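You operate a simulated robot arm through the tools that you are given. There is no shell and no other tool. Be economical: measure what you need, move in short steps, check, and stop when the job is done.

The job below is to be done with a simulated two-armed robot. You get a single attempt, and the scene is never put back.

JOB
On the top of table 3, fold the checked cloth in half.

Only the result counts: the job must be done as asked and must still hold three seconds after the hand-in. Knocking over, shifting, dropping, spilling or breaking anything else fails it. Flat cloth is picked up by pressing the open fingertips on it (5 to 10 N) and closing them slowly along it; thin cloth reads only 2 to 8 mm in the jaws.

ROBOT AND FRAMES
Two 7-joint arms with two-finger parallel grippers on one trunk, on a base that drives. Base frame: it is fixed to the floor where the robot stands at the start and does not move with it; the origin is under the middle of the robot, x ahead of it, y to its left, z up; the surface under the hand at the start is at about z = 760. Units: mm, rad, N and s.
The left shoulder is at the start at [70, 163, 1095], the right one opposite. With the tool pointing down near the work surface each hand reaches from about 400 to 880 mm from the robot's upright axis, wherever it stands, measured 20 degrees to its own side. Places, roughly: top of table 3 [900, 1500, 800]. Payload 3.43 kg a hand.
The TCP of each hand is the grasp point between the finger pads, 34 mm short of the fingertips. In the tool frame z runs along the fingers and y along their closing line. The gripper opens to 128 mm. The fingers are 24 mm wide and 12 mm thick; the gripper's body (48 by 130 mm) begins 96 mm behind the TCP.
Orientation is told as [roll, pitch, yaw] about the base's x, y, z axes, in that order, counted from this pose: with the fingers straight down and closing along the base's y, the tool's x points along the base's -x, its y along +y and its z along -z.

CONTROLS
- The arms move only by the tool jog_arm. It takes "left_motion", "right_motion" or both (then of equal length, played together; a hand with none holds still); each is a list of rows, each a list of 7 numbers: the turn, a rotation vector about the base's x, y, z in rad, then the shift along the base's x, y, z in mm, then the closure, from 0 (fully open) to 1 (shut). In form: [[ax, ay, az, x, y, z, jaw], ...]. A call has 1 to 8 rows; each row is the pose to reach, as a shift and turn from the pose commanded when the call began. A row lasts 0.2 s, in which the tool goes at most 50 mm and 0.15 rad; a call with a longer step from one row to the next is refused whole, and so is a gripper value outside its range. A pose out of reach is approached as far as the arm can. The call stops where the force on the tool passes 40 N (or 10 N more than at its start, if that is more) or the arm is blocked; 0.2 s more then pass. Each finger travels about 153 mm/s and halts on what it meets, pressing with about 36 N; the grip force reading is that of the motor and also rises with nothing between the fingers. The clock runs only during rows and for 0.2 s after the last one: add rows that repeat a pose to give the fingers time. The reply holds the time, the measured pose of the TCP, the force on the tool along the base axes, the opening and the grip force, in the units named above and with some noise, with the torque about the TCP (base axes, N m) and any sound that the robot's microphone picked up.
- Cameras (640 x 400 px; columns grow to the right, rows downward): "scene" is now at [133.1, 6.1, 1314.1]; the picture's right is [-0.07, -1.00, 0.00], its down [-0.72, 0.05, -0.69] and it looks along [0.69, -0.05, -0.72] (base axes); focal length 253 px, centre (320, 200). "left" rides on the left gripper at [76, 11, -160] in its tool frame; the picture's right is [-0.15, 0.99, 0.00], its down [-0.88, -0.13, -0.46] and it looks along [-0.45, -0.07, 0.89] (tool axes); focal length 234 px, centre (320, 200). "right" rides on the right gripper at [76, -11, -160] in its tool frame; the picture's right is [0.15, 0.99, 0.00], its down [-0.88, 0.13, -0.46] and it looks along [-0.45, 0.07, 0.89] (tool axes); focal length 234 px, centre (320, 200). There is no depth. A picture from a camera that has moved, and an enlarged one, comes with that camera's place and axes in the base frame and with its lens. The place of the scene camera against the robot may be out by one fixed shift of up to 18 mm in any direction.
- get_image(camera): a new picture of that camera. It takes no simulated time.
- lift_body(by): slides the trunk up (or, below 0, down) by that many mm; the arms and the scene camera ride with it, the base frame stays. It gives what a move gives, with no picture.
- drive_base(legs): drives the robot by 1 to 6 legs, each [ahead, left, turn to the left] in mm, mm and rad, along the robot's own axes; the way and the turn of a leg run together, so that a leg with both is an arc; at most 1500 mm and 3.142 rad a leg. The arms and the cameras ride along, it lands a little off, and it stops where it bumps. It gives what a move gives.
- turn_head(pan, tilt): turns the head with the scene camera to pan (to the left, within 1.501 rad either way) and tilt (down, from -0.506 to 1.204), counted from straight ahead of the robot. It gives what a move gives.
- inspect(camera, box): a new picture of the part [left, top, right, bottom] of that camera's present view, enlarged. It takes no simulated time.
- hand_in(): hands the job in; it is judged then, once.

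Work in short steps. Places have to be worked out from the pictures, the camera data and where the tool is seen: move nearer, look again, correct. Check each grasp and each placing, and mend what went wrong. You have 120 turns and 88 pictures in all, those below and enlarged ones among them. Open the grippers and draw the arms clear of the work before you hand the job in, unless the task says otherwise; then end with one line.

The tools are called after "Request:" as name(argument=value, ...) on one line, values as JSON. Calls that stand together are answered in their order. jog_arm: Moves the arms, as the interface text tells. Its arguments: {"type":"object","properties":{"left_motion":{"type":"array"},"right_motion":{"type":"array"}},"required":[]} The other tools are called the same way: lift_body (by) slides the trunk up or down; drive_base (legs) drives the base; turn_head (pan, tilt) turns the head that bears the scene camera; get_image (camera) takes a picture; inspect (camera, box) takes an enlarged picture of a part of a camera's view; hand_in () hands the job in.

At the start:

```text
time_s: 0.0
left_position: [579.3, 163.5, 929.3]
left_ee_rot: [0.0, 0.0, 0.0]
left_contact_force: [-0.3, -0.5, -0.6]
left_ft_torque: [-0.02, 0.01, -0.01]
left_grip_width: 127.9
left_grip_force: 0.1
right_position: [593.1, -227.6, 902.7]
right_ee_rot: [0.0, 0.0, 0.0]
right_contact_force: [-0.2, 0.2, 0.1]
right_ft_torque: [-0.01, -0.02, -0.02]
right_grip_width: 128.2
right_grip_force: 0.1
trunk travel left (down, up): [-575.0, 365.0]
robot x, y, heading: [-0.2, 1.3, -0.007]
head pan, tilt: [-0.073, 0.81]
```

scene: 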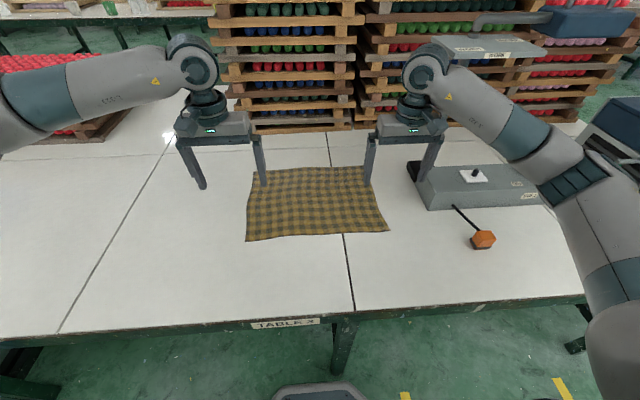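
right: 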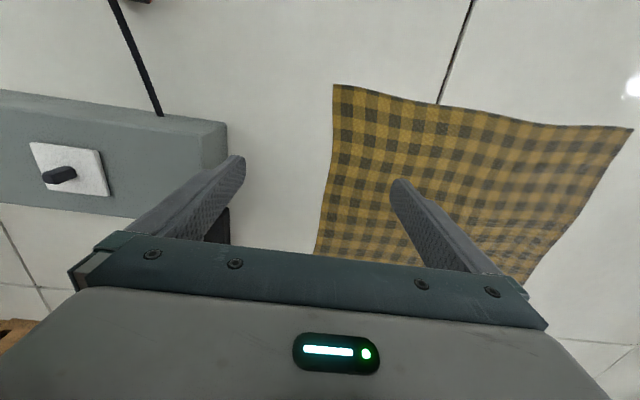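
left: 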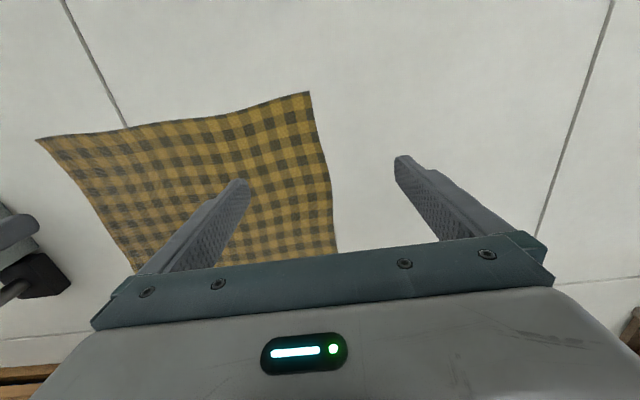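

The label on the near table needs reading, and table 3 is said to lie at my left; I look at the label and then turn the head.

Request:
inspect(camera="scene", box=[220, 300, 360, 345])

Request:
turn_head(pan=1.0, tilt=0.5)

Request:
get_image(camera="scene")

```text
4.57 times, centred on (290, 322) of scene
camera zoom: at [133.1, 6.1, 1314.1], right [-0.07, -1.0, 0.0], down [-0.72, 0.05, -0.69], along [0.69, -0.05, -0.72], focal length 1155 px, centre (457, -360)
```

zoom: 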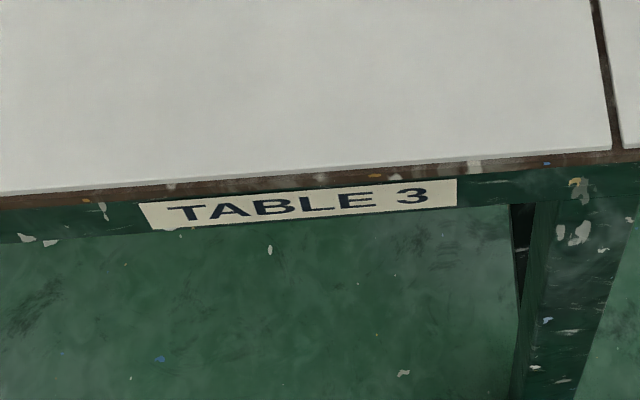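

```text
time_s: 1.3
left_position: [579.2, 162.3, 927.9]
left_ee_rot: [0.0, -0.001, 0.001]
left_contact_force: [0.4, 0.1, -0.2]
left_ft_torque: [0.01, -0.01, 0.01]
left_grip_width: 128.1
left_grip_force: 0.0
right_position: [592.6, -227.3, 903.3]
right_ee_rot: [0.0, 0.0, 0.001]
right_contact_force: [-0.4, -0.4, -0.8]
right_ft_torque: [-0.04, -0.03, -0.01]
right_grip_width: 127.8
right_grip_force: 0.1
trunk travel left (down, up): [-575.0, 365.0]
robot x, y, heading: [-3.6, 1.2, 0.001]
head pan, tilt: [1.0, 0.499]
```

```text
83 pictures are left
camera scene: at [102.4, 88.5, 1340.9], right [0.84, -0.54, 0.0], down [-0.26, -0.4, -0.88], along [0.47, 0.74, -0.48], focal length 253 px, centre (320, 200)
```

scene: 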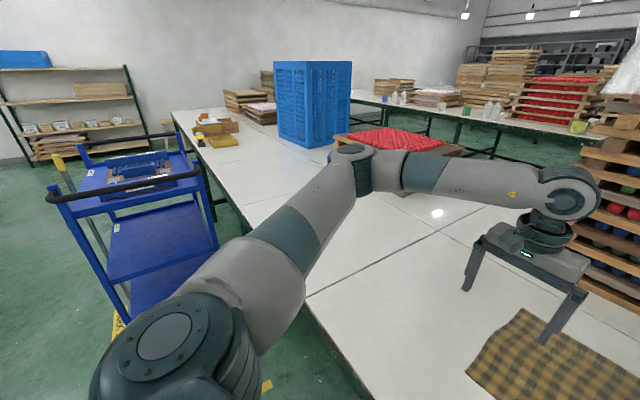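

This long table is table 3, and the cloth lies on it in front of me. From the wrist views its near corners are at about [513,159] and [519,-224], and the far edge is at x≈800. I bring both hands above the near corners with the jaws partly closed and turn the head back.

Request:
turn_head(pan=0.0, tilt=0.81)

Request:
jog_arm(left_motion=[[0, 0, 0, -13, -6, -20, 0.3], [0, 0, 0, -26, -12, -45, 0.6], [0, 0, 0, -39, -18, -70, 0.69], [0, 0, 0, -51, -22, -90, 0.69], [0, 0, 0, -51, -22, -90, 0.69]], right_motion=[[0, 0, 0, -15, 6, -15, 0.3], [0, 0, 0, -30, 12, -30, 0.6], [0, 0, 0, -45, 18, -50, 0.69], [0, 0, 0, -60, 22, -65, 0.69], [0, 0, 0, -60, 22, -65, 0.69]])

Request:
get_image(camera="scene")

Request:
get_image(camera="left")

Request:
get_image(camera="right")

```text
time_s: 2.6
left_position: [579.3, 162.5, 928.8]
left_ee_rot: [-0.001, 0.001, 0.001]
left_contact_force: [-0.2, -0.8, 0.7]
left_ft_torque: [0.04, -0.01, 0.03]
left_grip_width: 127.9
left_grip_force: 0.0
right_position: [594.4, -227.4, 902.9]
right_ee_rot: [-0.001, 0.0, -0.002]
right_contact_force: [0.9, -0.2, 0.3]
right_ft_torque: [0.0, 0.04, -0.01]
right_grip_width: 128.0
right_grip_force: 0.1
trunk travel left (down, up): [-575.0, 365.0]
robot x, y, heading: [1.8, 0.7, 0.001]
head pan, tilt: [0.0, 0.81]
```

```text
time_s: 3.8
left_position: [527.3, 140.4, 839.8]
left_ee_rot: [0.001, 0.0, 0.002]
left_contact_force: [0.2, 0.8, -0.5]
left_ft_torque: [0.02, 0.0, 0.02]
left_grip_width: 39.9
left_grip_force: 0.1
right_position: [533.4, -205.1, 837.6]
right_ee_rot: [0.0, -0.001, 0.0]
right_contact_force: [0.0, 0.0, -0.6]
right_ft_torque: [0.02, 0.0, -0.03]
right_grip_width: 39.8
right_grip_force: 0.1
trunk travel left (down, up): [-575.0, 365.0]
robot x, y, heading: [-0.1, -1.9, 0.005]
head pan, tilt: [0.0, 0.81]
```

```text
82 pictures are left
camera scene: at [133.4, 12.1, 1314.1], right [0.0, -1.0, 0.0], down [-0.72, 0.0, -0.69], along [0.69, 0.0, -0.72], focal length 253 px, centre (320, 200)
```

scene: 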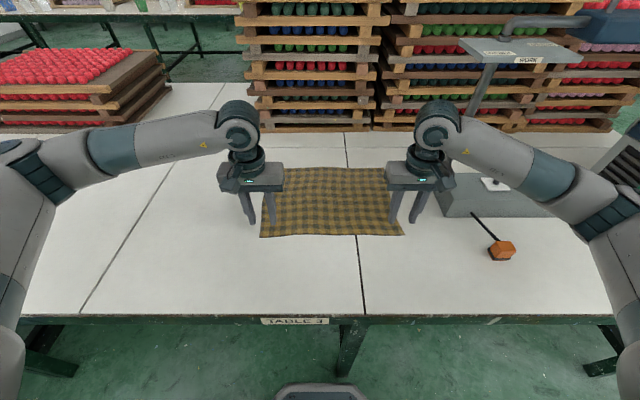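

```text
81 pictures are left
camera left: at [452.1, 153.1, 998.1], right [0.15, 0.99, 0.0], down [0.88, -0.13, 0.46], along [0.45, -0.07, -0.89], focal length 234 px, centre (320, 200)
```

left: 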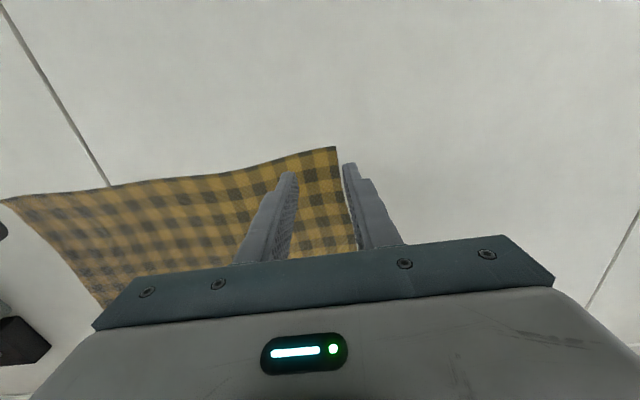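

```text
80 pictures are left
camera right: at [456.8, -215.5, 996.9], right [-0.15, 0.99, 0.0], down [0.88, 0.13, 0.46], along [0.45, 0.07, -0.89], focal length 234 px, centre (320, 200)
```

right: 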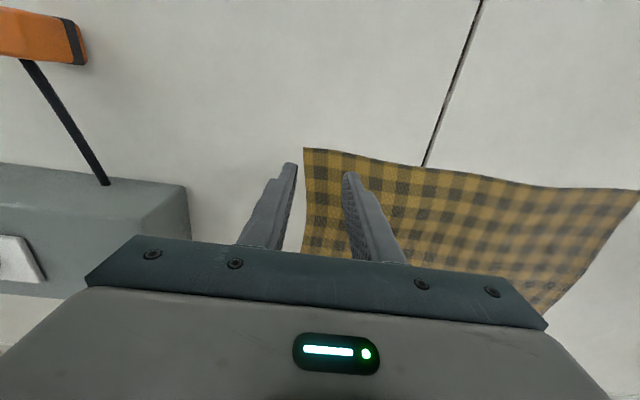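

The corners are confirmed at about [515,160] and [520,-222]. I shift the hands 10 mm inward so both fingers bear on cloth, and come down close to it.

Request:
jog_arm(left_motion=[[0, 0, 0, 0, -10, -20, 0.74], [0, 0, 0, 0, -10, -36, 0.74], [0, 0, 0, 0, -10, -42, 0.74], [0, 0, 0, 0, -10, -42, 0.74]], right_motion=[[0, 0, 0, 0, 11, -20, 0.74], [0, 0, 0, 0, 11, -34, 0.74], [0, 0, 0, 0, 11, -40, 0.74], [0, 0, 0, 0, 11, -40, 0.74]])

Request:
get_image(camera="left")

Request:
get_image(camera="right")

```text
time_s: 4.8
left_position: [527.7, 130.2, 798.2]
left_ee_rot: [-0.001, 0.0, 0.002]
left_contact_force: [-0.1, -0.5, 0.0]
left_ft_torque: [-0.03, -0.02, 0.0]
left_grip_width: 33.3
left_grip_force: 0.0
right_position: [533.1, -192.7, 798.0]
right_ee_rot: [0.0, -0.001, 0.0]
right_contact_force: [0.3, -0.3, 0.1]
right_ft_torque: [-0.02, -0.02, 0.01]
right_grip_width: 33.4
right_grip_force: 0.0
trunk travel left (down, up): [-575.0, 365.0]
robot x, y, heading: [-1.4, -1.3, 0.005]
head pan, tilt: [0.0, 0.81]
```

```text
79 pictures are left
camera left: at [452.1, 142.7, 956.4], right [0.15, 0.99, 0.0], down [0.88, -0.13, 0.46], along [0.45, -0.07, -0.89], focal length 234 px, centre (320, 200)
```

left: 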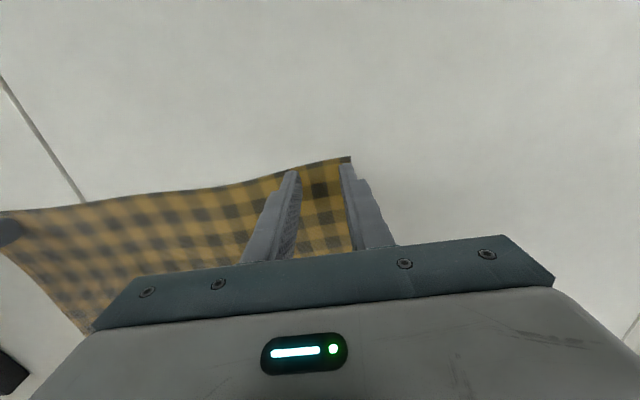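

```text
78 pictures are left
camera right: at [457.4, -204.4, 957.5], right [-0.15, 0.99, 0.0], down [0.88, 0.13, 0.46], along [0.45, 0.07, -0.89], focal length 234 px, centre (320, 200)
```

right: 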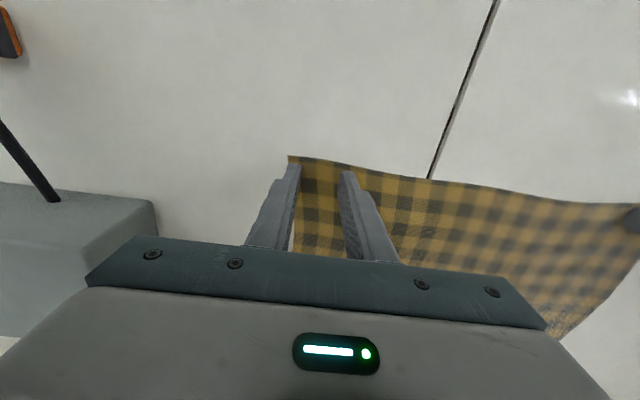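

Both hands are well placed and not yet touching. I press down 4 mm slowly and read the force.

Request:
jog_arm(left_motion=[[0, 0, 0, 0, 0, -2, 0.74], [0, 0, 0, 0, 0, -4, 0.74], [0, 0, 0, 0, 0, -4, 0.74]], right_motion=[[0, 0, 0, 0, 0, -2, 0.74], [0, 0, 0, 0, 0, -4, 0.74], [0, 0, 0, 0, 0, -4, 0.74]])

```text
time_s: 5.6
left_position: [528.3, 130.5, 795.9]
left_ee_rot: [0.0, -0.004, 0.004]
left_contact_force: [-0.2, 1.7, 23.9]
left_ft_torque: [0.24, 0.07, -0.05]
left_grip_width: 33.3
left_grip_force: 0.0
right_position: [531.7, -193.9, 795.2]
right_ee_rot: [0.0, -0.001, 0.0]
right_contact_force: [0.7, -0.7, 2.6]
right_ft_torque: [-0.03, 0.01, -0.02]
right_grip_width: 33.7
right_grip_force: 0.1
trunk travel left (down, up): [-575.0, 365.0]
robot x, y, heading: [1.0, -2.0, 0.002]
head pan, tilt: [0.0, 0.81]
```

The left presses too hard at 24 N and the right barely touches at 2.6 N. I trim each toward 8 N.

Request:
jog_arm(left_motion=[[0, 0, 0, 0, 0, 0, 0.74], [0, 0, 0, 0, 0, 1.2, 0.74], [0, 0, 0, 0, 0, 1.2, 0.74]], right_motion=[[0, 0, 0, 0, 0, -0.4, 0.74], [0, 0, 0, 0, 0, -0.5, 0.74], [0, 0, 0, 0, 0, -0.5, 0.74]])

```text
time_s: 6.4
left_position: [527.7, 130.9, 795.5]
left_ee_rot: [-0.001, -0.002, 0.002]
left_contact_force: [6.4, -1.3, 22.0]
left_ft_torque: [0.12, -0.17, -0.02]
left_grip_width: 33.3
left_grip_force: 0.1
right_position: [532.9, -194.8, 796.8]
right_ee_rot: [0.002, -0.001, 0.0]
right_contact_force: [-0.9, 2.1, 10.4]
right_ft_torque: [-0.01, 0.0, -0.02]
right_grip_width: 33.1
right_grip_force: 0.1
trunk travel left (down, up): [-575.0, 365.0]
robot x, y, heading: [1.0, -2.5, -0.005]
head pan, tilt: [0.0, 0.81]
```

The right is at 10 N, which is right; the left still reads 22 N, so I ease it further.

Request:
jog_arm(left_motion=[[0, 0, 0, 0, 0, 1.2, 0.74], [0, 0, 0, 0, 0, 1.2, 0.74]])

```text
time_s: 7.0
left_position: [525.4, 131.5, 795.6]
left_ee_rot: [0.0, 0.0, 0.0]
left_contact_force: [1.8, -1.9, 10.5]
left_ft_torque: [0.0, -0.03, 0.0]
left_grip_width: 33.2
left_grip_force: 0.3
right_position: [532.5, -193.9, 795.1]
right_ee_rot: [0.0, -0.004, 0.001]
right_contact_force: [-0.5, 2.0, 16.4]
right_ft_torque: [-0.03, 0.04, -0.03]
right_grip_width: 33.3
right_grip_force: 0.0
trunk travel left (down, up): [-575.0, 365.0]
robot x, y, heading: [-0.4, 0.5, -0.0]
head pan, tilt: [0.0, 0.81]
```

Both press near 10–16 N. I ease slightly and close slowly along the cloth.

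Request:
jog_arm(left_motion=[[0, 0, 0, 0, 0, 0.2, 0.78], [0, 0, 0, 0, 0, 0.2, 0.82], [0, 0, 0, 0, 0, 0.2, 0.86], [0, 0, 0, 0, 0, 0.2, 0.9], [0, 0, 0, 0, 0, 0.2, 0.94], [0, 0, 0, 0, 0, 0.2, 0.98], [0, 0, 0, 0, 0, 0.2, 1], [0, 0, 0, 0, 0, 0.2, 1]], right_motion=[[0, 0, 0, 0, 0, 0.5, 0.78], [0, 0, 0, 0, 0, 0.5, 0.82], [0, 0, 0, 0, 0, 0.5, 0.86], [0, 0, 0, 0, 0, 0.5, 0.9], [0, 0, 0, 0, 0, 0.5, 0.94], [0, 0, 0, 0, 0, 0.5, 0.98], [0, 0, 0, 0, 0, 0.5, 1], [0, 0, 0, 0, 0, 0.5, 1]])

Request:
get_image(camera="left")

Request:
get_image(camera="right")

```text
time_s: 8.8
left_position: [528.2, 131.8, 795.7]
left_ee_rot: [-0.001, 0.0, 0.003]
left_contact_force: [-0.5, -0.2, 2.1]
left_ft_torque: [-0.01, -0.01, 0.01]
left_grip_width: 0.0
left_grip_force: 33.1
right_position: [532.4, -194.1, 795.8]
right_ee_rot: [0.001, -0.001, -0.001]
right_contact_force: [-0.6, 2.9, 16.3]
right_ft_torque: [0.06, 0.03, 0.01]
right_grip_width: 2.0
right_grip_force: 35.8
trunk travel left (down, up): [-575.0, 365.0]
robot x, y, heading: [2.0, 1.1, 0.002]
head pan, tilt: [0.0, 0.81]
```

```text
77 pictures are left
camera left: at [451.2, 143.7, 955.5], right [0.15, 0.99, 0.0], down [0.88, -0.13, 0.46], along [0.45, -0.07, -0.89], focal length 234 px, centre (320, 200)
```

left: 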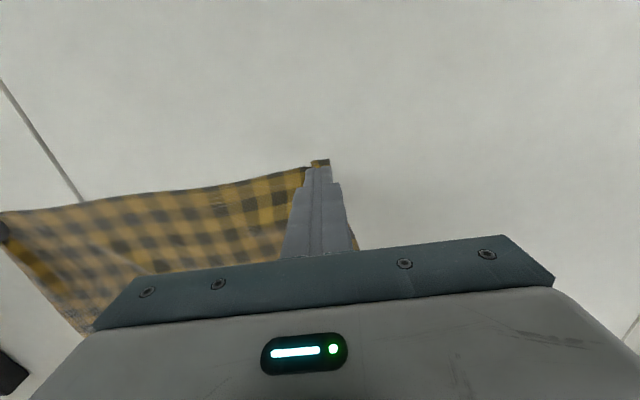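

```text
76 pictures are left
camera right: at [456.1, -204.7, 954.5], right [-0.15, 0.99, 0.0], down [0.88, 0.13, 0.46], along [0.45, 0.07, -0.89], focal length 234 px, centre (320, 200)
```

right: 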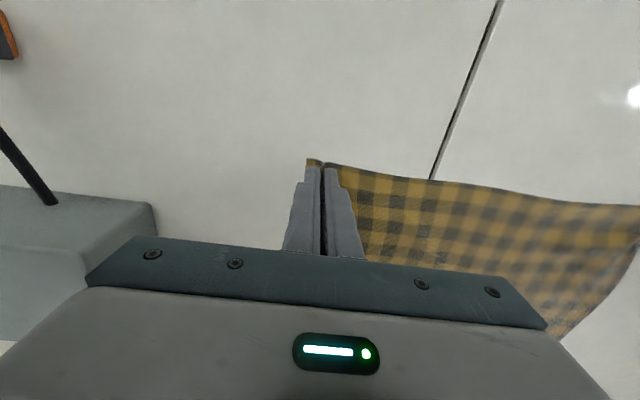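

The right reads 2 mm, so it holds cloth; the left shut empty because its pressure fell to 2 N. I lift the left a bit, reopen it and look.

Request:
jog_arm(left_motion=[[0, 0, 0, 0, 0, 6, 1], [0, 0, 0, 0, 0, 12, 0.8], [0, 0, 0, 0, 0, 12, 0.7], [0, 0, 0, 0, 0, 12, 0.7]])

Request:
get_image(camera="left")

```text
time_s: 9.8
left_position: [526.7, 131.5, 807.4]
left_ee_rot: [0.0, 0.0, 0.002]
left_contact_force: [0.5, -0.6, 0.3]
left_ft_torque: [-0.03, 0.0, 0.0]
left_grip_width: 38.7
left_grip_force: 0.1
right_position: [532.0, -193.8, 795.6]
right_ee_rot: [-0.001, -0.001, 0.0]
right_contact_force: [-1.5, 1.9, 16.9]
right_ft_torque: [0.03, 0.0, 0.01]
right_grip_width: 2.3
right_grip_force: 36.2
trunk travel left (down, up): [-575.0, 365.0]
robot x, y, heading: [-2.5, 1.5, 0.001]
head pan, tilt: [0.0, 0.81]
```

```text
75 pictures are left
camera left: at [450.8, 143.6, 967.2], right [0.15, 0.99, 0.0], down [0.88, -0.13, 0.46], along [0.45, -0.07, -0.89], focal length 234 px, centre (320, 200)
```

left: 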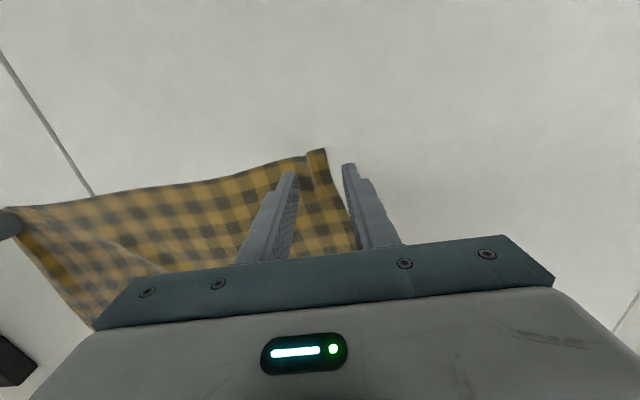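

A small ridge stands between the left fingers and the corner has crept inward. I shift the left 7 mm inward and 3 mm ahead and press again.

Request:
jog_arm(left_motion=[[0, 0, 0, 3, -7, 0, 0.7], [0, 0, 0, 3, -7, -6, 0.7], [0, 0, 0, 3, -7, -11, 0.7], [0, 0, 0, 3, -7, -12.3, 0.7], [0, 0, 0, 3, -7, -12.3, 0.7]])

```text
time_s: 11.0
left_position: [530.7, 125.7, 796.8]
left_ee_rot: [0.0, -0.002, 0.003]
left_contact_force: [0.0, 0.2, 0.6]
left_ft_torque: [0.03, 0.0, 0.02]
left_grip_width: 38.5
left_grip_force: 0.1
right_position: [533.4, -192.7, 796.5]
right_ee_rot: [0.001, -0.003, 0.002]
right_contact_force: [0.2, 2.3, 17.5]
right_ft_torque: [-0.01, 0.01, 0.01]
right_grip_width: 2.3
right_grip_force: 36.3
trunk travel left (down, up): [-575.0, 365.0]
robot x, y, heading: [1.6, 2.2, 0.003]
head pan, tilt: [0.0, 0.81]
```

No contact yet, so I go down a little more.

Request:
jog_arm(left_motion=[[0, 0, 0, 0, 0, -0.8, 0.7], [0, 0, 0, 0, 0, -1.4, 0.7], [0, 0, 0, 0, 0, -1.4, 0.7]])

```text
time_s: 11.8
left_position: [530.4, 124.2, 795.3]
left_ee_rot: [-0.003, -0.005, 0.001]
left_contact_force: [0.1, 0.2, 12.0]
left_ft_torque: [-0.11, 0.0, -0.01]
left_grip_width: 38.4
left_grip_force: 0.0
right_position: [531.4, -194.9, 795.8]
right_ee_rot: [-0.001, -0.001, 0.0]
right_contact_force: [2.2, 2.0, 13.6]
right_ft_torque: [0.01, -0.08, 0.05]
right_grip_width: 2.0
right_grip_force: 36.3
trunk travel left (down, up): [-575.0, 365.0]
robot x, y, heading: [-4.3, 1.7, -0.001]
head pan, tilt: [0.0, 0.81]
```

Now 12 N. I close slowly with the pressure kept, in two halves' worth of rows.

Request:
jog_arm(left_motion=[[0, 0, 0, 0, 0, 0, 0.74], [0, 0, 0, 0, 0, 0, 0.78], [0, 0, 0, 0, 0, 0, 0.82], [0, 0, 0, 0, 0, 0, 0.86], [0, 0, 0, 0, 0, 0, 0.9], [0, 0, 0, 0, 0, 0, 0.94], [0, 0, 0, 0, 0, 0, 0.98], [0, 0, 0, 0, 0, 0, 1]])

Request:
get_image(camera="left")

```text
time_s: 13.6
left_position: [530.2, 123.6, 795.6]
left_ee_rot: [-0.001, -0.004, 0.0]
left_contact_force: [1.2, -15.2, 20.6]
left_ft_torque: [-0.54, 0.02, 0.07]
left_grip_width: 6.4
left_grip_force: 36.0
right_position: [532.6, -194.7, 795.7]
right_ee_rot: [0.0, -0.003, -0.001]
right_contact_force: [0.6, 11.5, 8.3]
right_ft_torque: [0.37, -0.01, 0.08]
right_grip_width: 1.9
right_grip_force: 35.4
trunk travel left (down, up): [-575.0, 365.0]
robot x, y, heading: [-2.5, 2.1, -0.001]
head pan, tilt: [0.0, 0.81]
```

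```text
74 pictures are left
camera left: at [453.7, 136.0, 954.3], right [0.15, 0.99, 0.0], down [0.88, -0.13, 0.46], along [0.45, -0.07, -0.89], focal length 234 px, centre (320, 200)
```

left: 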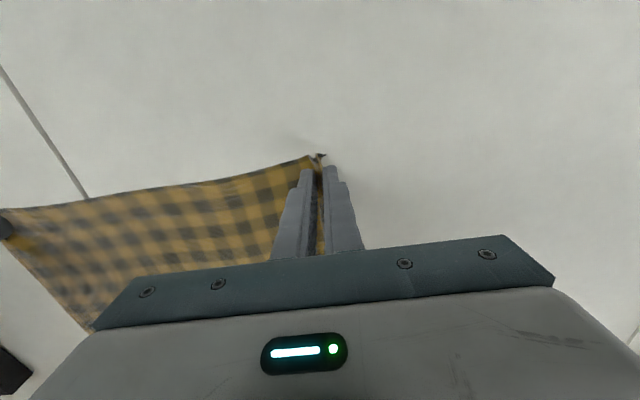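

The left now holds 6.4 mm, and the cloth is taut between the hands (about 15 N). I relax it inward a few mm and lift both 50 mm.

Request:
jog_arm(left_motion=[[0, 0, 0, 0, -3, 2, 1], [0, 0, 0, 2, -4, 12, 1], [0, 0, 0, 5, -4, 25, 1], [0, 0, 0, 10, -4, 40, 1], [0, 0, 0, 14, -4, 50, 1], [0, 0, 0, 14, -4, 50, 1]], right_motion=[[0, 0, 0, 0, 2, 2, 1], [0, 0, 0, 2, 3, 12, 1], [0, 0, 0, 5, 3, 25, 1], [0, 0, 0, 10, 3, 40, 1], [0, 0, 0, 14, 3, 50, 1], [0, 0, 0, 14, 3, 50, 1]])

Request:
get_image(camera="scene")

Request:
get_image(camera="right")

```text
time_s: 15.0
left_position: [545.2, 121.1, 844.2]
left_ee_rot: [-0.002, -0.001, 0.0]
left_contact_force: [0.3, -4.3, -0.2]
left_ft_torque: [-0.22, -0.01, 0.02]
left_grip_width: 2.6
left_grip_force: 36.6
right_position: [548.4, -191.7, 845.7]
right_ee_rot: [-0.001, -0.001, -0.001]
right_contact_force: [-0.1, 6.7, 0.0]
right_ft_torque: [0.17, 0.0, 0.08]
right_grip_width: 2.0
right_grip_force: 35.5
trunk travel left (down, up): [-575.0, 365.0]
robot x, y, heading: [1.2, 0.2, -0.002]
head pan, tilt: [0.0, 0.81]
```

```text
73 pictures are left
camera scene: at [133.4, 12.0, 1314.1], right [0.0, -1.0, 0.0], down [-0.72, 0.0, -0.69], along [0.69, 0.0, -0.72], focal length 253 px, centre (320, 200)
```

scene: 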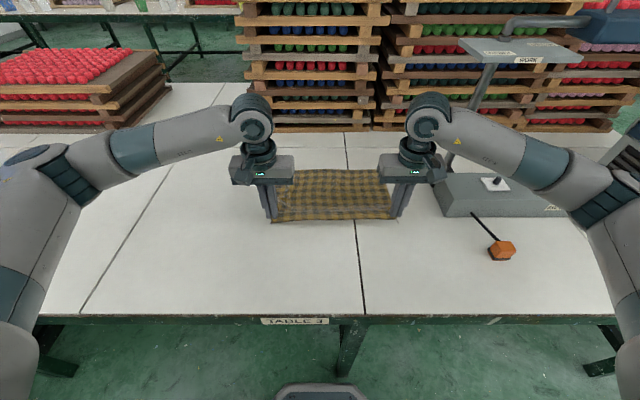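

```text
72 pictures are left
camera right: at [471.8, -202.1, 1004.4], right [-0.15, 0.99, 0.0], down [0.88, 0.13, 0.46], along [0.45, 0.07, -0.89], focal length 234 px, centre (320, 200)
```

right: 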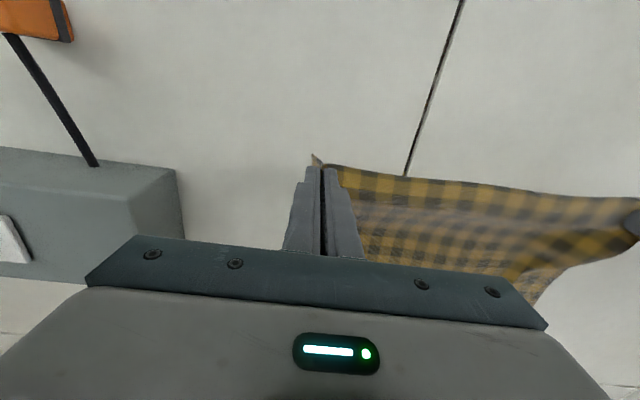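

Both grips hold (2.6 and 2.0 mm). To gain reach for tilting the hands over the far edge, I slacken the cloth a bit, lower it and drag it about 75 mm toward me.

Request:
jog_arm(left_motion=[[0, 0, 0, -5, -4, -15, 1], [0, 0, 0, -20, -4, -32, 1], [0, 0, 0, -40, -4, -40, 1], [0, 0, 0, -58, -4, -40, 1], [0, 0, 0, -76, -4, -40, 1], [0, 0, 0, -90, -4, -40, 1], [0, 0, 0, -90, -4, -40, 1]], right_motion=[[0, 0, 0, -5, 2, -15, 1], [0, 0, 0, -20, 2, -32, 1], [0, 0, 0, -40, 2, -40, 1], [0, 0, 0, -58, 2, -40, 1], [0, 0, 0, -76, 2, -40, 1], [0, 0, 0, -90, 2, -40, 1], [0, 0, 0, -90, 2, -40, 1]])

Request:
get_image(camera="scene")

```text
time_s: 16.6
left_position: [455.6, 116.6, 802.3]
left_ee_rot: [-0.001, 0.0, 0.002]
left_contact_force: [0.5, -1.4, 0.5]
left_ft_torque: [-0.05, -0.02, -0.04]
left_grip_width: 2.5
left_grip_force: 35.9
right_position: [455.6, -188.7, 804.0]
right_ee_rot: [-0.002, 0.0, -0.001]
right_contact_force: [0.0, 1.7, 0.7]
right_ft_torque: [0.0, 0.03, 0.05]
right_grip_width: 2.3
right_grip_force: 36.2
trunk travel left (down, up): [-575.0, 365.0]
robot x, y, heading: [-2.8, 1.1, -0.003]
head pan, tilt: [0.0, 0.81]
```

```text
71 pictures are left
camera scene: at [133.6, 12.0, 1314.1], right [0.0, -1.0, 0.0], down [-0.72, 0.0, -0.69], along [0.69, 0.0, -0.72], focal length 253 px, centre (320, 200)
```

scene: 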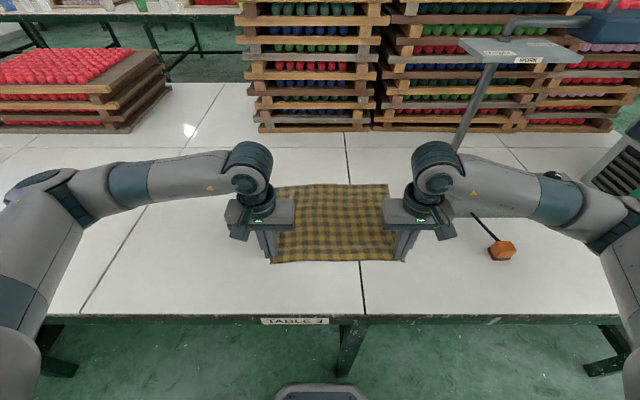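

The cloth came along; its far edge is now at x≈730 and the hands hold it about 14 mm from the near edge at x≈441. I carry the edge up and ahead in an arc while tilting the hands, first half.

Request:
jog_arm(left_motion=[[0, 0, 0, 8, 0, 35, 1], [0, 0.05, 0, 26.7, 1, 65, 1], [0, 0.15, 0, 53, 2, 89.6, 1], [0, 0.25, 0, 83.4, 3, 105, 1], [0, 0.35, 0, 116.7, 4, 113, 1], [0, 0.45, 0, 144.8, 5, 113.6, 1], [0, 0.45, 0, 144.8, 5, 113.6, 1]], right_motion=[[0, 0, 0, 8, 0, 35, 1], [0, 0.05, 0, 26.7, 1, 65, 1], [0, 0.15, 0, 53, 2, 89.6, 1], [0, 0.25, 0, 83.4, 3, 105, 1], [0, 0.35, 0, 116.7, 4, 113, 1], [0, 0.45, 0, 144.8, 5, 113.6, 1], [0, 0.45, 0, 144.8, 5, 113.6, 1]])

Request:
get_image(camera="scene")

Request:
get_image(camera="left")

```text
time_s: 18.2
left_position: [600.6, 120.8, 918.4]
left_ee_rot: [0.0, 0.449, -0.002]
left_contact_force: [-0.4, -1.4, 0.5]
left_ft_torque: [-0.02, -0.05, -0.01]
left_grip_width: 2.3
left_grip_force: 36.5
right_position: [602.1, -185.7, 917.1]
right_ee_rot: [0.002, 0.451, 0.0]
right_contact_force: [0.0, 1.4, 0.2]
right_ft_torque: [0.04, 0.0, 0.0]
right_grip_width: 1.9
right_grip_force: 35.7
trunk travel left (down, up): [-575.0, 365.0]
robot x, y, heading: [-0.4, -0.4, 0.001]
head pan, tilt: [0.0, 0.81]
```

```text
70 pictures are left
camera scene: at [132.3, 11.8, 1314.2], right [0.0, -1.0, 0.0], down [-0.72, 0.0, -0.69], along [0.69, 0.0, -0.72], focal length 253 px, centre (320, 200)
```

scene: 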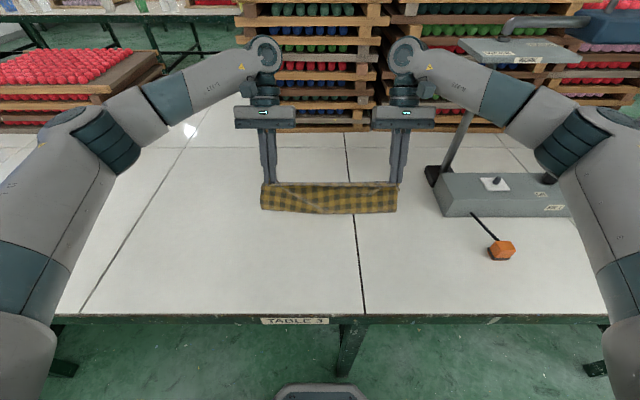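

```text
69 pictures are left
camera left: at [600.8, 132.2, 1095.2], right [0.13, 0.99, -0.06], down [0.99, -0.13, 0.03], along [0.02, -0.07, -1.0], focal length 234 px, centre (320, 200)
```

left: 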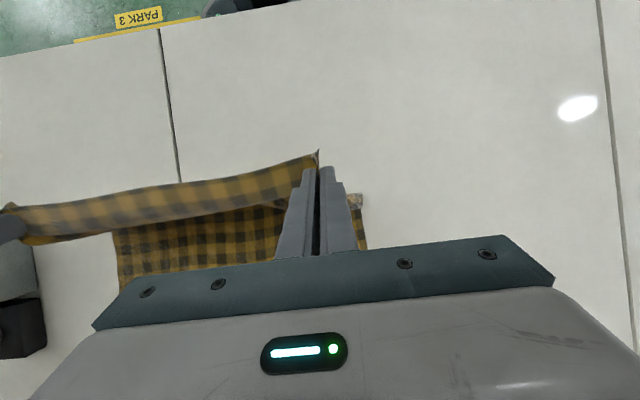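

The edge is up and the peel is even; the lower layer's sides are at y≈166 and −216. I continue the arc forward and down with more tilt, adding 6 mm to the left for centring.

Request:
jog_arm(left_motion=[[0, 0.1, 0, 33, 2, -3.6, 1], [0, 0.18, 0, 65.2, 4, -13.1, 1], [0, 0.25, 0, 92, 6, -29.6, 1], [0, 0.3, 0, 113.4, 6, -50.7, 1], [0, 0.3, 0, 128.4, 6, -72.7, 1], [0, 0.3, 0, 128.4, 6, -72.7, 1]], right_motion=[[0, 0.1, 0, 33, 2, -3.6, 1], [0, 0.18, 0, 65.2, 4, -13.1, 1], [0, 0.25, 0, 92, 6, -29.6, 1], [0, 0.3, 0, 113.4, 6, -50.7, 1], [0, 0.3, 0, 128.4, 6, -72.7, 1], [0, 0.3, 0, 128.4, 6, -72.7, 1]])

Request:
get_image(camera="scene")

Request:
get_image(camera="left")

Request:
get_image(camera="right")

```text
time_s: 19.6
left_position: [661.3, 128.6, 857.3]
left_ee_rot: [0.0, 0.749, 0.0]
left_contact_force: [0.4, -3.3, 0.3]
left_ft_torque: [-0.08, 0.04, 0.13]
left_grip_width: 2.4
left_grip_force: 35.6
left hand out of reach, approached as far as the arm can: row 3, 4, 5, 6
right_position: [665.3, -180.6, 864.5]
right_ee_rot: [0.0, 0.747, -0.001]
right_contact_force: [-0.3, 2.5, -0.2]
right_ft_torque: [0.11, 0.01, -0.03]
right_grip_width: 2.0
right_grip_force: 36.1
right hand out of reach, approached as far as the arm can: row 3, 4, 5, 6
trunk travel left (down, up): [-575.0, 365.0]
robot x, y, heading: [1.8, -1.2, -0.001]
head pan, tilt: [0.0, 0.81]
```

```text
68 pictures are left
camera scene: at [133.6, 12.1, 1314.1], right [0.0, -1.0, 0.0], down [-0.72, 0.0, -0.69], along [0.69, 0.0, -0.72], focal length 253 px, centre (320, 200)
```

scene: 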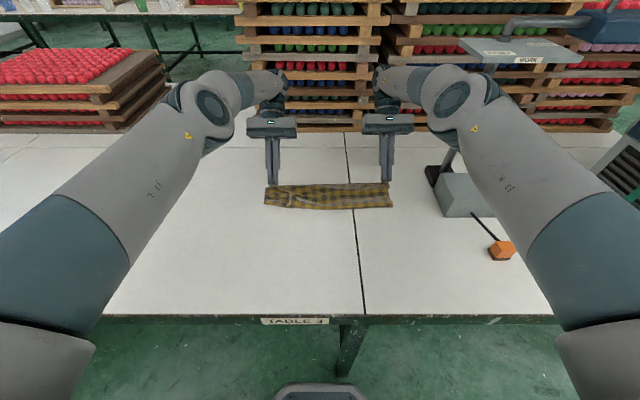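

```text
67 pictures are left
camera left: at [713.8, 140.4, 1025.1], right [0.11, 0.99, -0.1], down [0.95, -0.13, -0.27], along [-0.28, -0.07, -0.96], focal length 234 px, centre (320, 200)
```

left: 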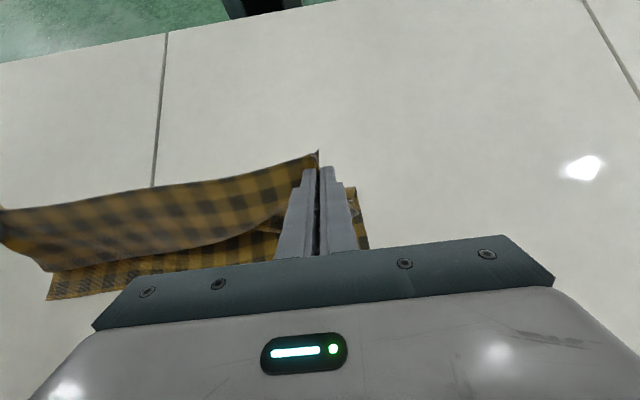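

```text
66 pictures are left
camera right: at [718.3, -191.8, 1033.1], right [-0.11, 0.99, 0.1], down [0.96, 0.13, -0.26], along [-0.27, 0.07, -0.96], focal length 234 px, centre (320, 200)
```

right: 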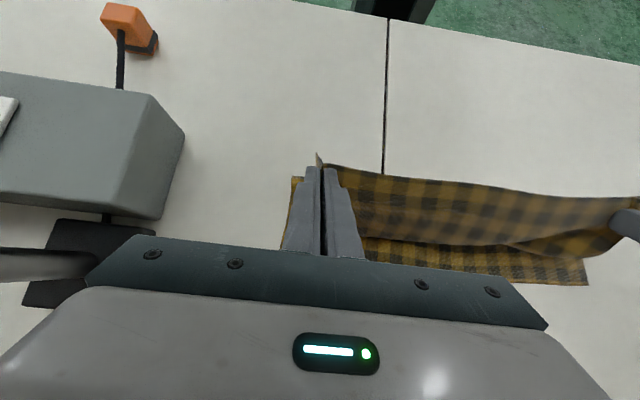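

With 0.75 rad of tilt the arms run out about 78 mm short (tips at x≈638 instead of 716). I look down to see whether the base has room to drive ahead.

Request:
turn_head(pan=0.0, tilt=1.2)

Request:
get_image(camera="scene")

```text
time_s: 20.4
left_position: [660.8, 130.1, 855.9]
left_ee_rot: [0.003, 0.75, 0.002]
left_contact_force: [0.0, -3.3, -0.7]
left_ft_torque: [-0.12, -0.02, 0.12]
left_grip_width: 2.3
left_grip_force: 35.8
right_position: [665.4, -181.3, 865.5]
right_ee_rot: [-0.002, 0.748, 0.0]
right_contact_force: [0.0, 3.3, -0.6]
right_ft_torque: [0.1, 0.01, -0.09]
right_grip_width: 2.0
right_grip_force: 36.3
trunk travel left (down, up): [-575.0, 365.0]
robot x, y, heading: [-1.5, 2.2, 0.0]
head pan, tilt: [0.0, 1.201]
```

```text
65 pictures are left
camera scene: at [109.2, 12.0, 1287.3], right [0.0, -1.0, 0.0], down [-0.93, 0.0, -0.36], along [0.36, 0.0, -0.93], focal length 253 px, centre (320, 200)
```

scene: 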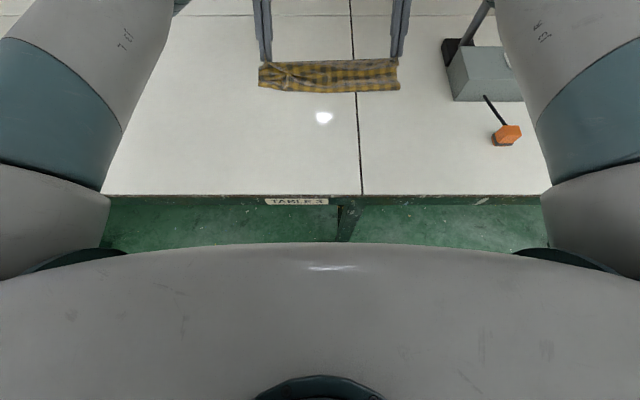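

There is a table leg near the middle, so I leave the base where it is. Instead I take tilt off the hands, which restores reach.

Request:
jog_arm(left_motion=[[0, -0.1, 0, 0, 0, 0, 1], [0, -0.2, 0, 0, 0, 0, 1], [0, -0.3, 0, 0, 0, 0, 1], [0, -0.4, 0, 0, 0, 0, 1], [0, -0.4, 0, 0, 0, 0, 1]], right_motion=[[0, -0.1, 0, 0, 0, 0, 1], [0, -0.2, 0, 0, 0, 0, 1], [0, -0.3, 0, 0, 0, 0, 1], [0, -0.4, 0, 0, 0, 0, 1], [0, -0.4, 0, 0, 0, 0, 1]])

Request:
turn_head(pan=0.0, tilt=0.81)

Request:
get_image(camera="scene")

Request:
get_image(camera="left")

Request:
get_image(camera="right")

```text
time_s: 21.6
left_position: [661.8, 131.8, 854.6]
left_ee_rot: [-0.001, 0.35, 0.002]
left_contact_force: [0.1, -6.7, 0.1]
left_ft_torque: [-0.23, 0.06, 0.1]
left_grip_width: 2.4
left_grip_force: 36.5
right_position: [667.4, -183.6, 865.2]
right_ee_rot: [0.001, 0.349, 0.002]
right_contact_force: [0.0, 6.5, 0.2]
right_ft_torque: [0.31, 0.05, -0.02]
right_grip_width: 2.2
right_grip_force: 36.3
trunk travel left (down, up): [-575.0, 365.0]
robot x, y, heading: [2.9, 0.5, 0.003]
head pan, tilt: [0.0, 1.201]
```

```text
time_s: 22.5
left_position: [660.2, 130.8, 855.0]
left_ee_rot: [-0.001, 0.351, 0.001]
left_contact_force: [1.3, -7.8, -0.2]
left_ft_torque: [-0.27, -0.01, 0.1]
left_grip_width: 2.7
left_grip_force: 36.2
right_position: [666.3, -182.7, 865.3]
right_ee_rot: [0.002, 0.351, 0.001]
right_contact_force: [-0.2, 7.2, -0.4]
right_ft_torque: [0.24, 0.01, -0.02]
right_grip_width: 2.0
right_grip_force: 36.0
trunk travel left (down, up): [-575.0, 365.0]
robot x, y, heading: [0.9, 2.1, -0.002]
head pan, tilt: [0.0, 0.81]
```

```text
64 pictures are left
camera scene: at [133.4, 12.0, 1314.0], right [0.0, -1.0, 0.0], down [-0.72, 0.0, -0.69], along [0.69, 0.0, -0.72], focal length 253 px, centre (320, 200)
```

scene: 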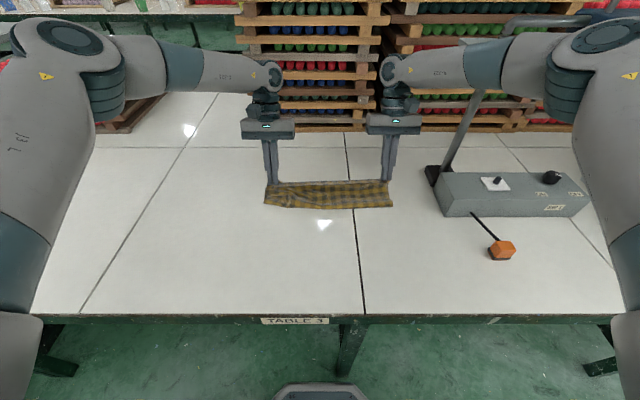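

```text
63 pictures are left
camera left: at [644.0, 142.1, 1030.5], right [0.14, 0.99, -0.05], down [0.98, -0.13, 0.13], along [0.12, -0.07, -0.99], focal length 234 px, centre (320, 200)
```

left: 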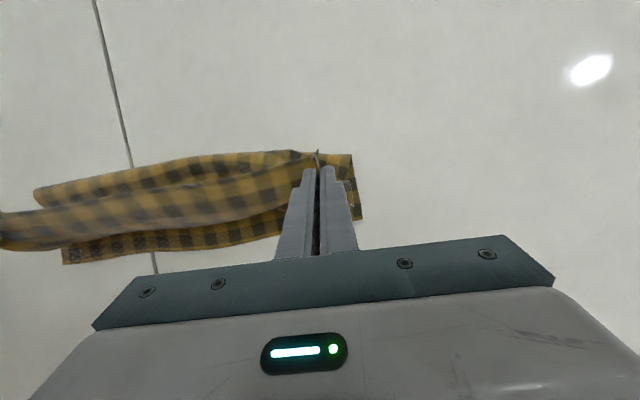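

```text
62 pictures are left
camera right: at [649.2, -193.8, 1040.9], right [-0.14, 0.99, 0.05], down [0.98, 0.13, 0.13], along [0.12, 0.07, -0.99], focal length 234 px, centre (320, 200)
```

right: 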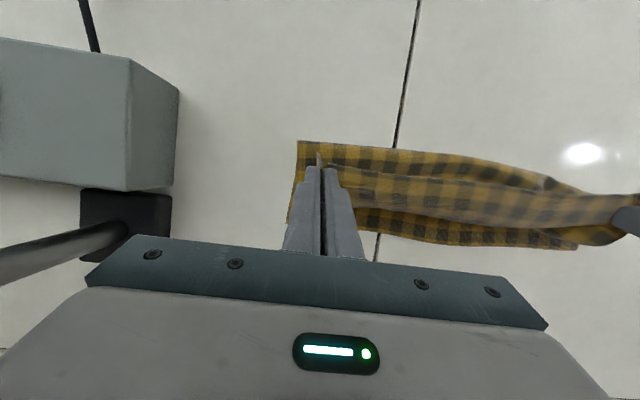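

The hands hold where they were, tilted 0.35, tips at x≈650. The lower layer's far edge now reads x≈706 (left) to 713 (right), so the tips belong at x≈695; I move forward and down to just above it, slackening slightly.

Request:
jog_arm(left_motion=[[0, 0, 0, 20, -2, -3, 1], [0, 0, 0, 36, -2, -14, 1], [0, 0, 0, 44, -2, -30, 1], [0, 0, 0, 45, -2, -44, 1], [0, 0, 0, 45, -2, -44, 1]], right_motion=[[0, 0, 0, 18, 3, -8, 1], [0, 0, 0, 34, 3, -20, 1], [0, 0, 0, 42, 3, -38, 1], [0, 0, 0, 43, 3, -54, 1], [0, 0, 0, 43, 3, -54, 1]])

Request:
get_image(camera="scene")

Request:
get_image(camera="left")

Request:
get_image(camera="right")

```text
time_s: 23.7
left_position: [705.6, 128.4, 810.0]
left_ee_rot: [0.001, 0.348, 0.0]
left_contact_force: [0.2, -2.1, -0.4]
left_ft_torque: [-0.11, -0.01, 0.01]
left_grip_width: 2.5
left_grip_force: 35.6
right_position: [709.8, -177.6, 813.7]
right_ee_rot: [0.001, 0.348, 0.0]
right_contact_force: [0.0, 1.8, -1.0]
right_ft_torque: [0.11, -0.02, -0.02]
right_grip_width: 2.3
right_grip_force: 36.4
trunk travel left (down, up): [-575.0, 365.0]
robot x, y, heading: [0.3, 3.2, 0.005]
head pan, tilt: [0.0, 0.81]
```

```text
61 pictures are left
camera scene: at [132.9, 12.1, 1314.2], right [0.0, -1.0, 0.0], down [-0.72, 0.0, -0.69], along [0.69, 0.0, -0.72], focal length 253 px, centre (320, 200)
```

scene: 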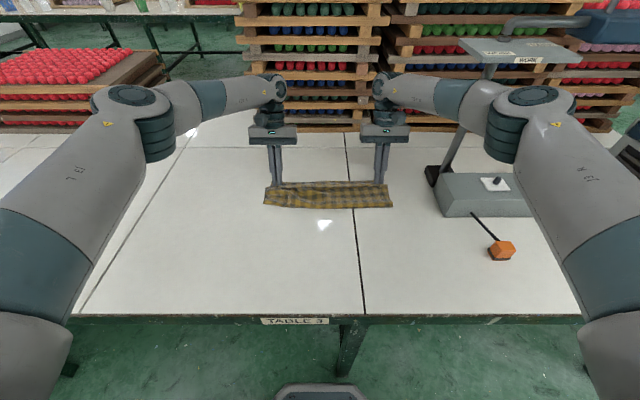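

```text
60 pictures are left
camera left: at [689.0, 141.3, 985.9], right [0.14, 0.99, -0.05], down [0.98, -0.13, 0.13], along [0.12, -0.07, -0.99], focal length 234 px, centre (320, 200)
```

left: 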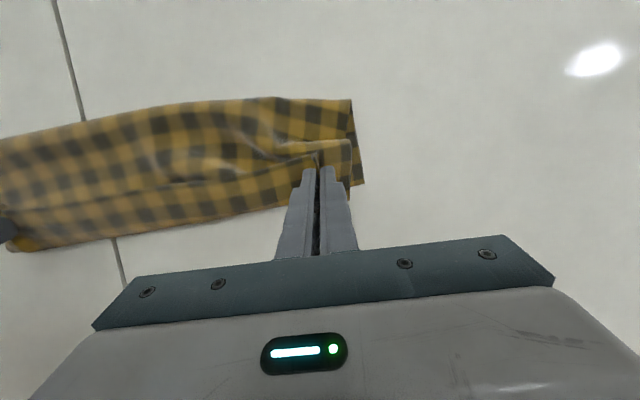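

```text
59 pictures are left
camera right: at [692.4, -188.9, 989.0], right [-0.14, 0.99, 0.05], down [0.98, 0.13, 0.13], along [0.12, 0.07, -0.99], focal length 234 px, centre (320, 200)
```

right: 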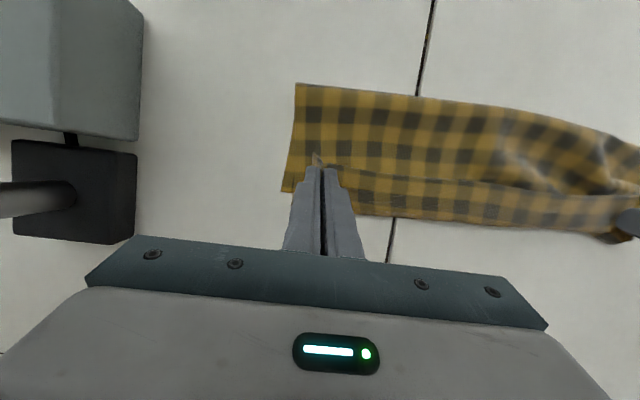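

The hem is curling back under the hands (S-bulge out to x≈722) and the crease is at about x≈618. Rather than release so, I carry the hem farther ahead to lay that curl out straight, then will regrasp it properly.

Request:
jog_arm(left_motion=[[0, -0.06, 0, 17, 0, 4, 1], [0, -0.12, 0, 34, 0, 4, 1], [0, -0.18, 0, 51, 0, 0, 1], [0, -0.23, 0, 68, 0, -4, 1], [0, -0.23, 0, 68, 0, -4, 1]], right_motion=[[0, -0.06, 0, 17, 0, 2, 1], [0, -0.12, 0, 34, 0, 0, 1], [0, -0.18, 0, 50, 0, -4, 1], [0, -0.23, 0, 66, 0, -7, 1], [0, -0.23, 0, 66, 0, -7, 1]])

Request:
get_image(camera="scene")

Request:
get_image(camera="left")

Request:
get_image(camera="right")

```text
time_s: 24.9
left_position: [774.6, 129.3, 805.5]
left_ee_rot: [0.001, 0.118, 0.0]
left_contact_force: [-0.2, -2.1, -0.7]
left_ft_torque: [-0.11, 0.03, 0.02]
left_grip_width: 2.2
left_grip_force: 36.0
right_position: [774.5, -178.7, 805.0]
right_ee_rot: [-0.002, 0.119, 0.0]
right_contact_force: [0.3, 1.8, 0.0]
right_ft_torque: [0.13, -0.01, 0.02]
right_grip_width: 1.7
right_grip_force: 35.7
trunk travel left (down, up): [-575.0, 365.0]
robot x, y, heading: [-0.4, 0.5, -0.003]
head pan, tilt: [0.0, 0.81]
```

```text
58 pictures are left
camera scene: at [133.1, 12.0, 1314.1], right [0.0, -1.0, 0.0], down [-0.72, 0.0, -0.69], along [0.69, 0.0, -0.72], focal length 253 px, centre (320, 200)
```

scene: 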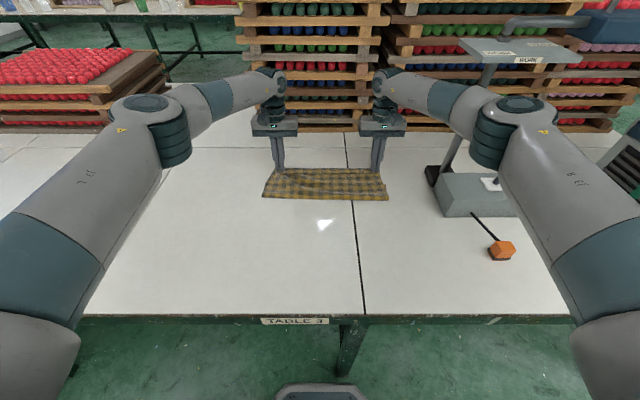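

```text
57 pictures are left
camera left: at [717.9, 141.4, 973.6], right [0.14, 0.99, -0.02], down [0.93, -0.13, 0.35], along [0.34, -0.07, -0.94], focal length 234 px, centre (320, 200)
```

left: 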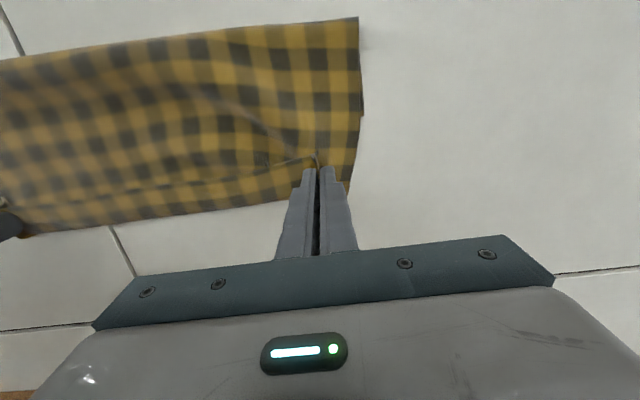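

```text
56 pictures are left
camera right: at [718.6, -189.8, 971.9], right [-0.15, 0.99, 0.02], down [0.93, 0.13, 0.35], along [0.34, 0.07, -0.94], focal length 234 px, centre (320, 200)
```

right: 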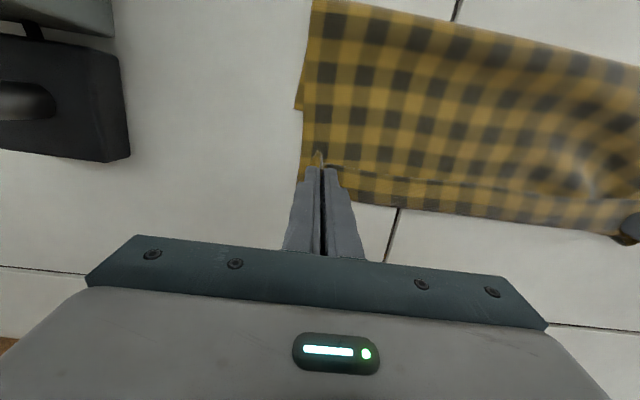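

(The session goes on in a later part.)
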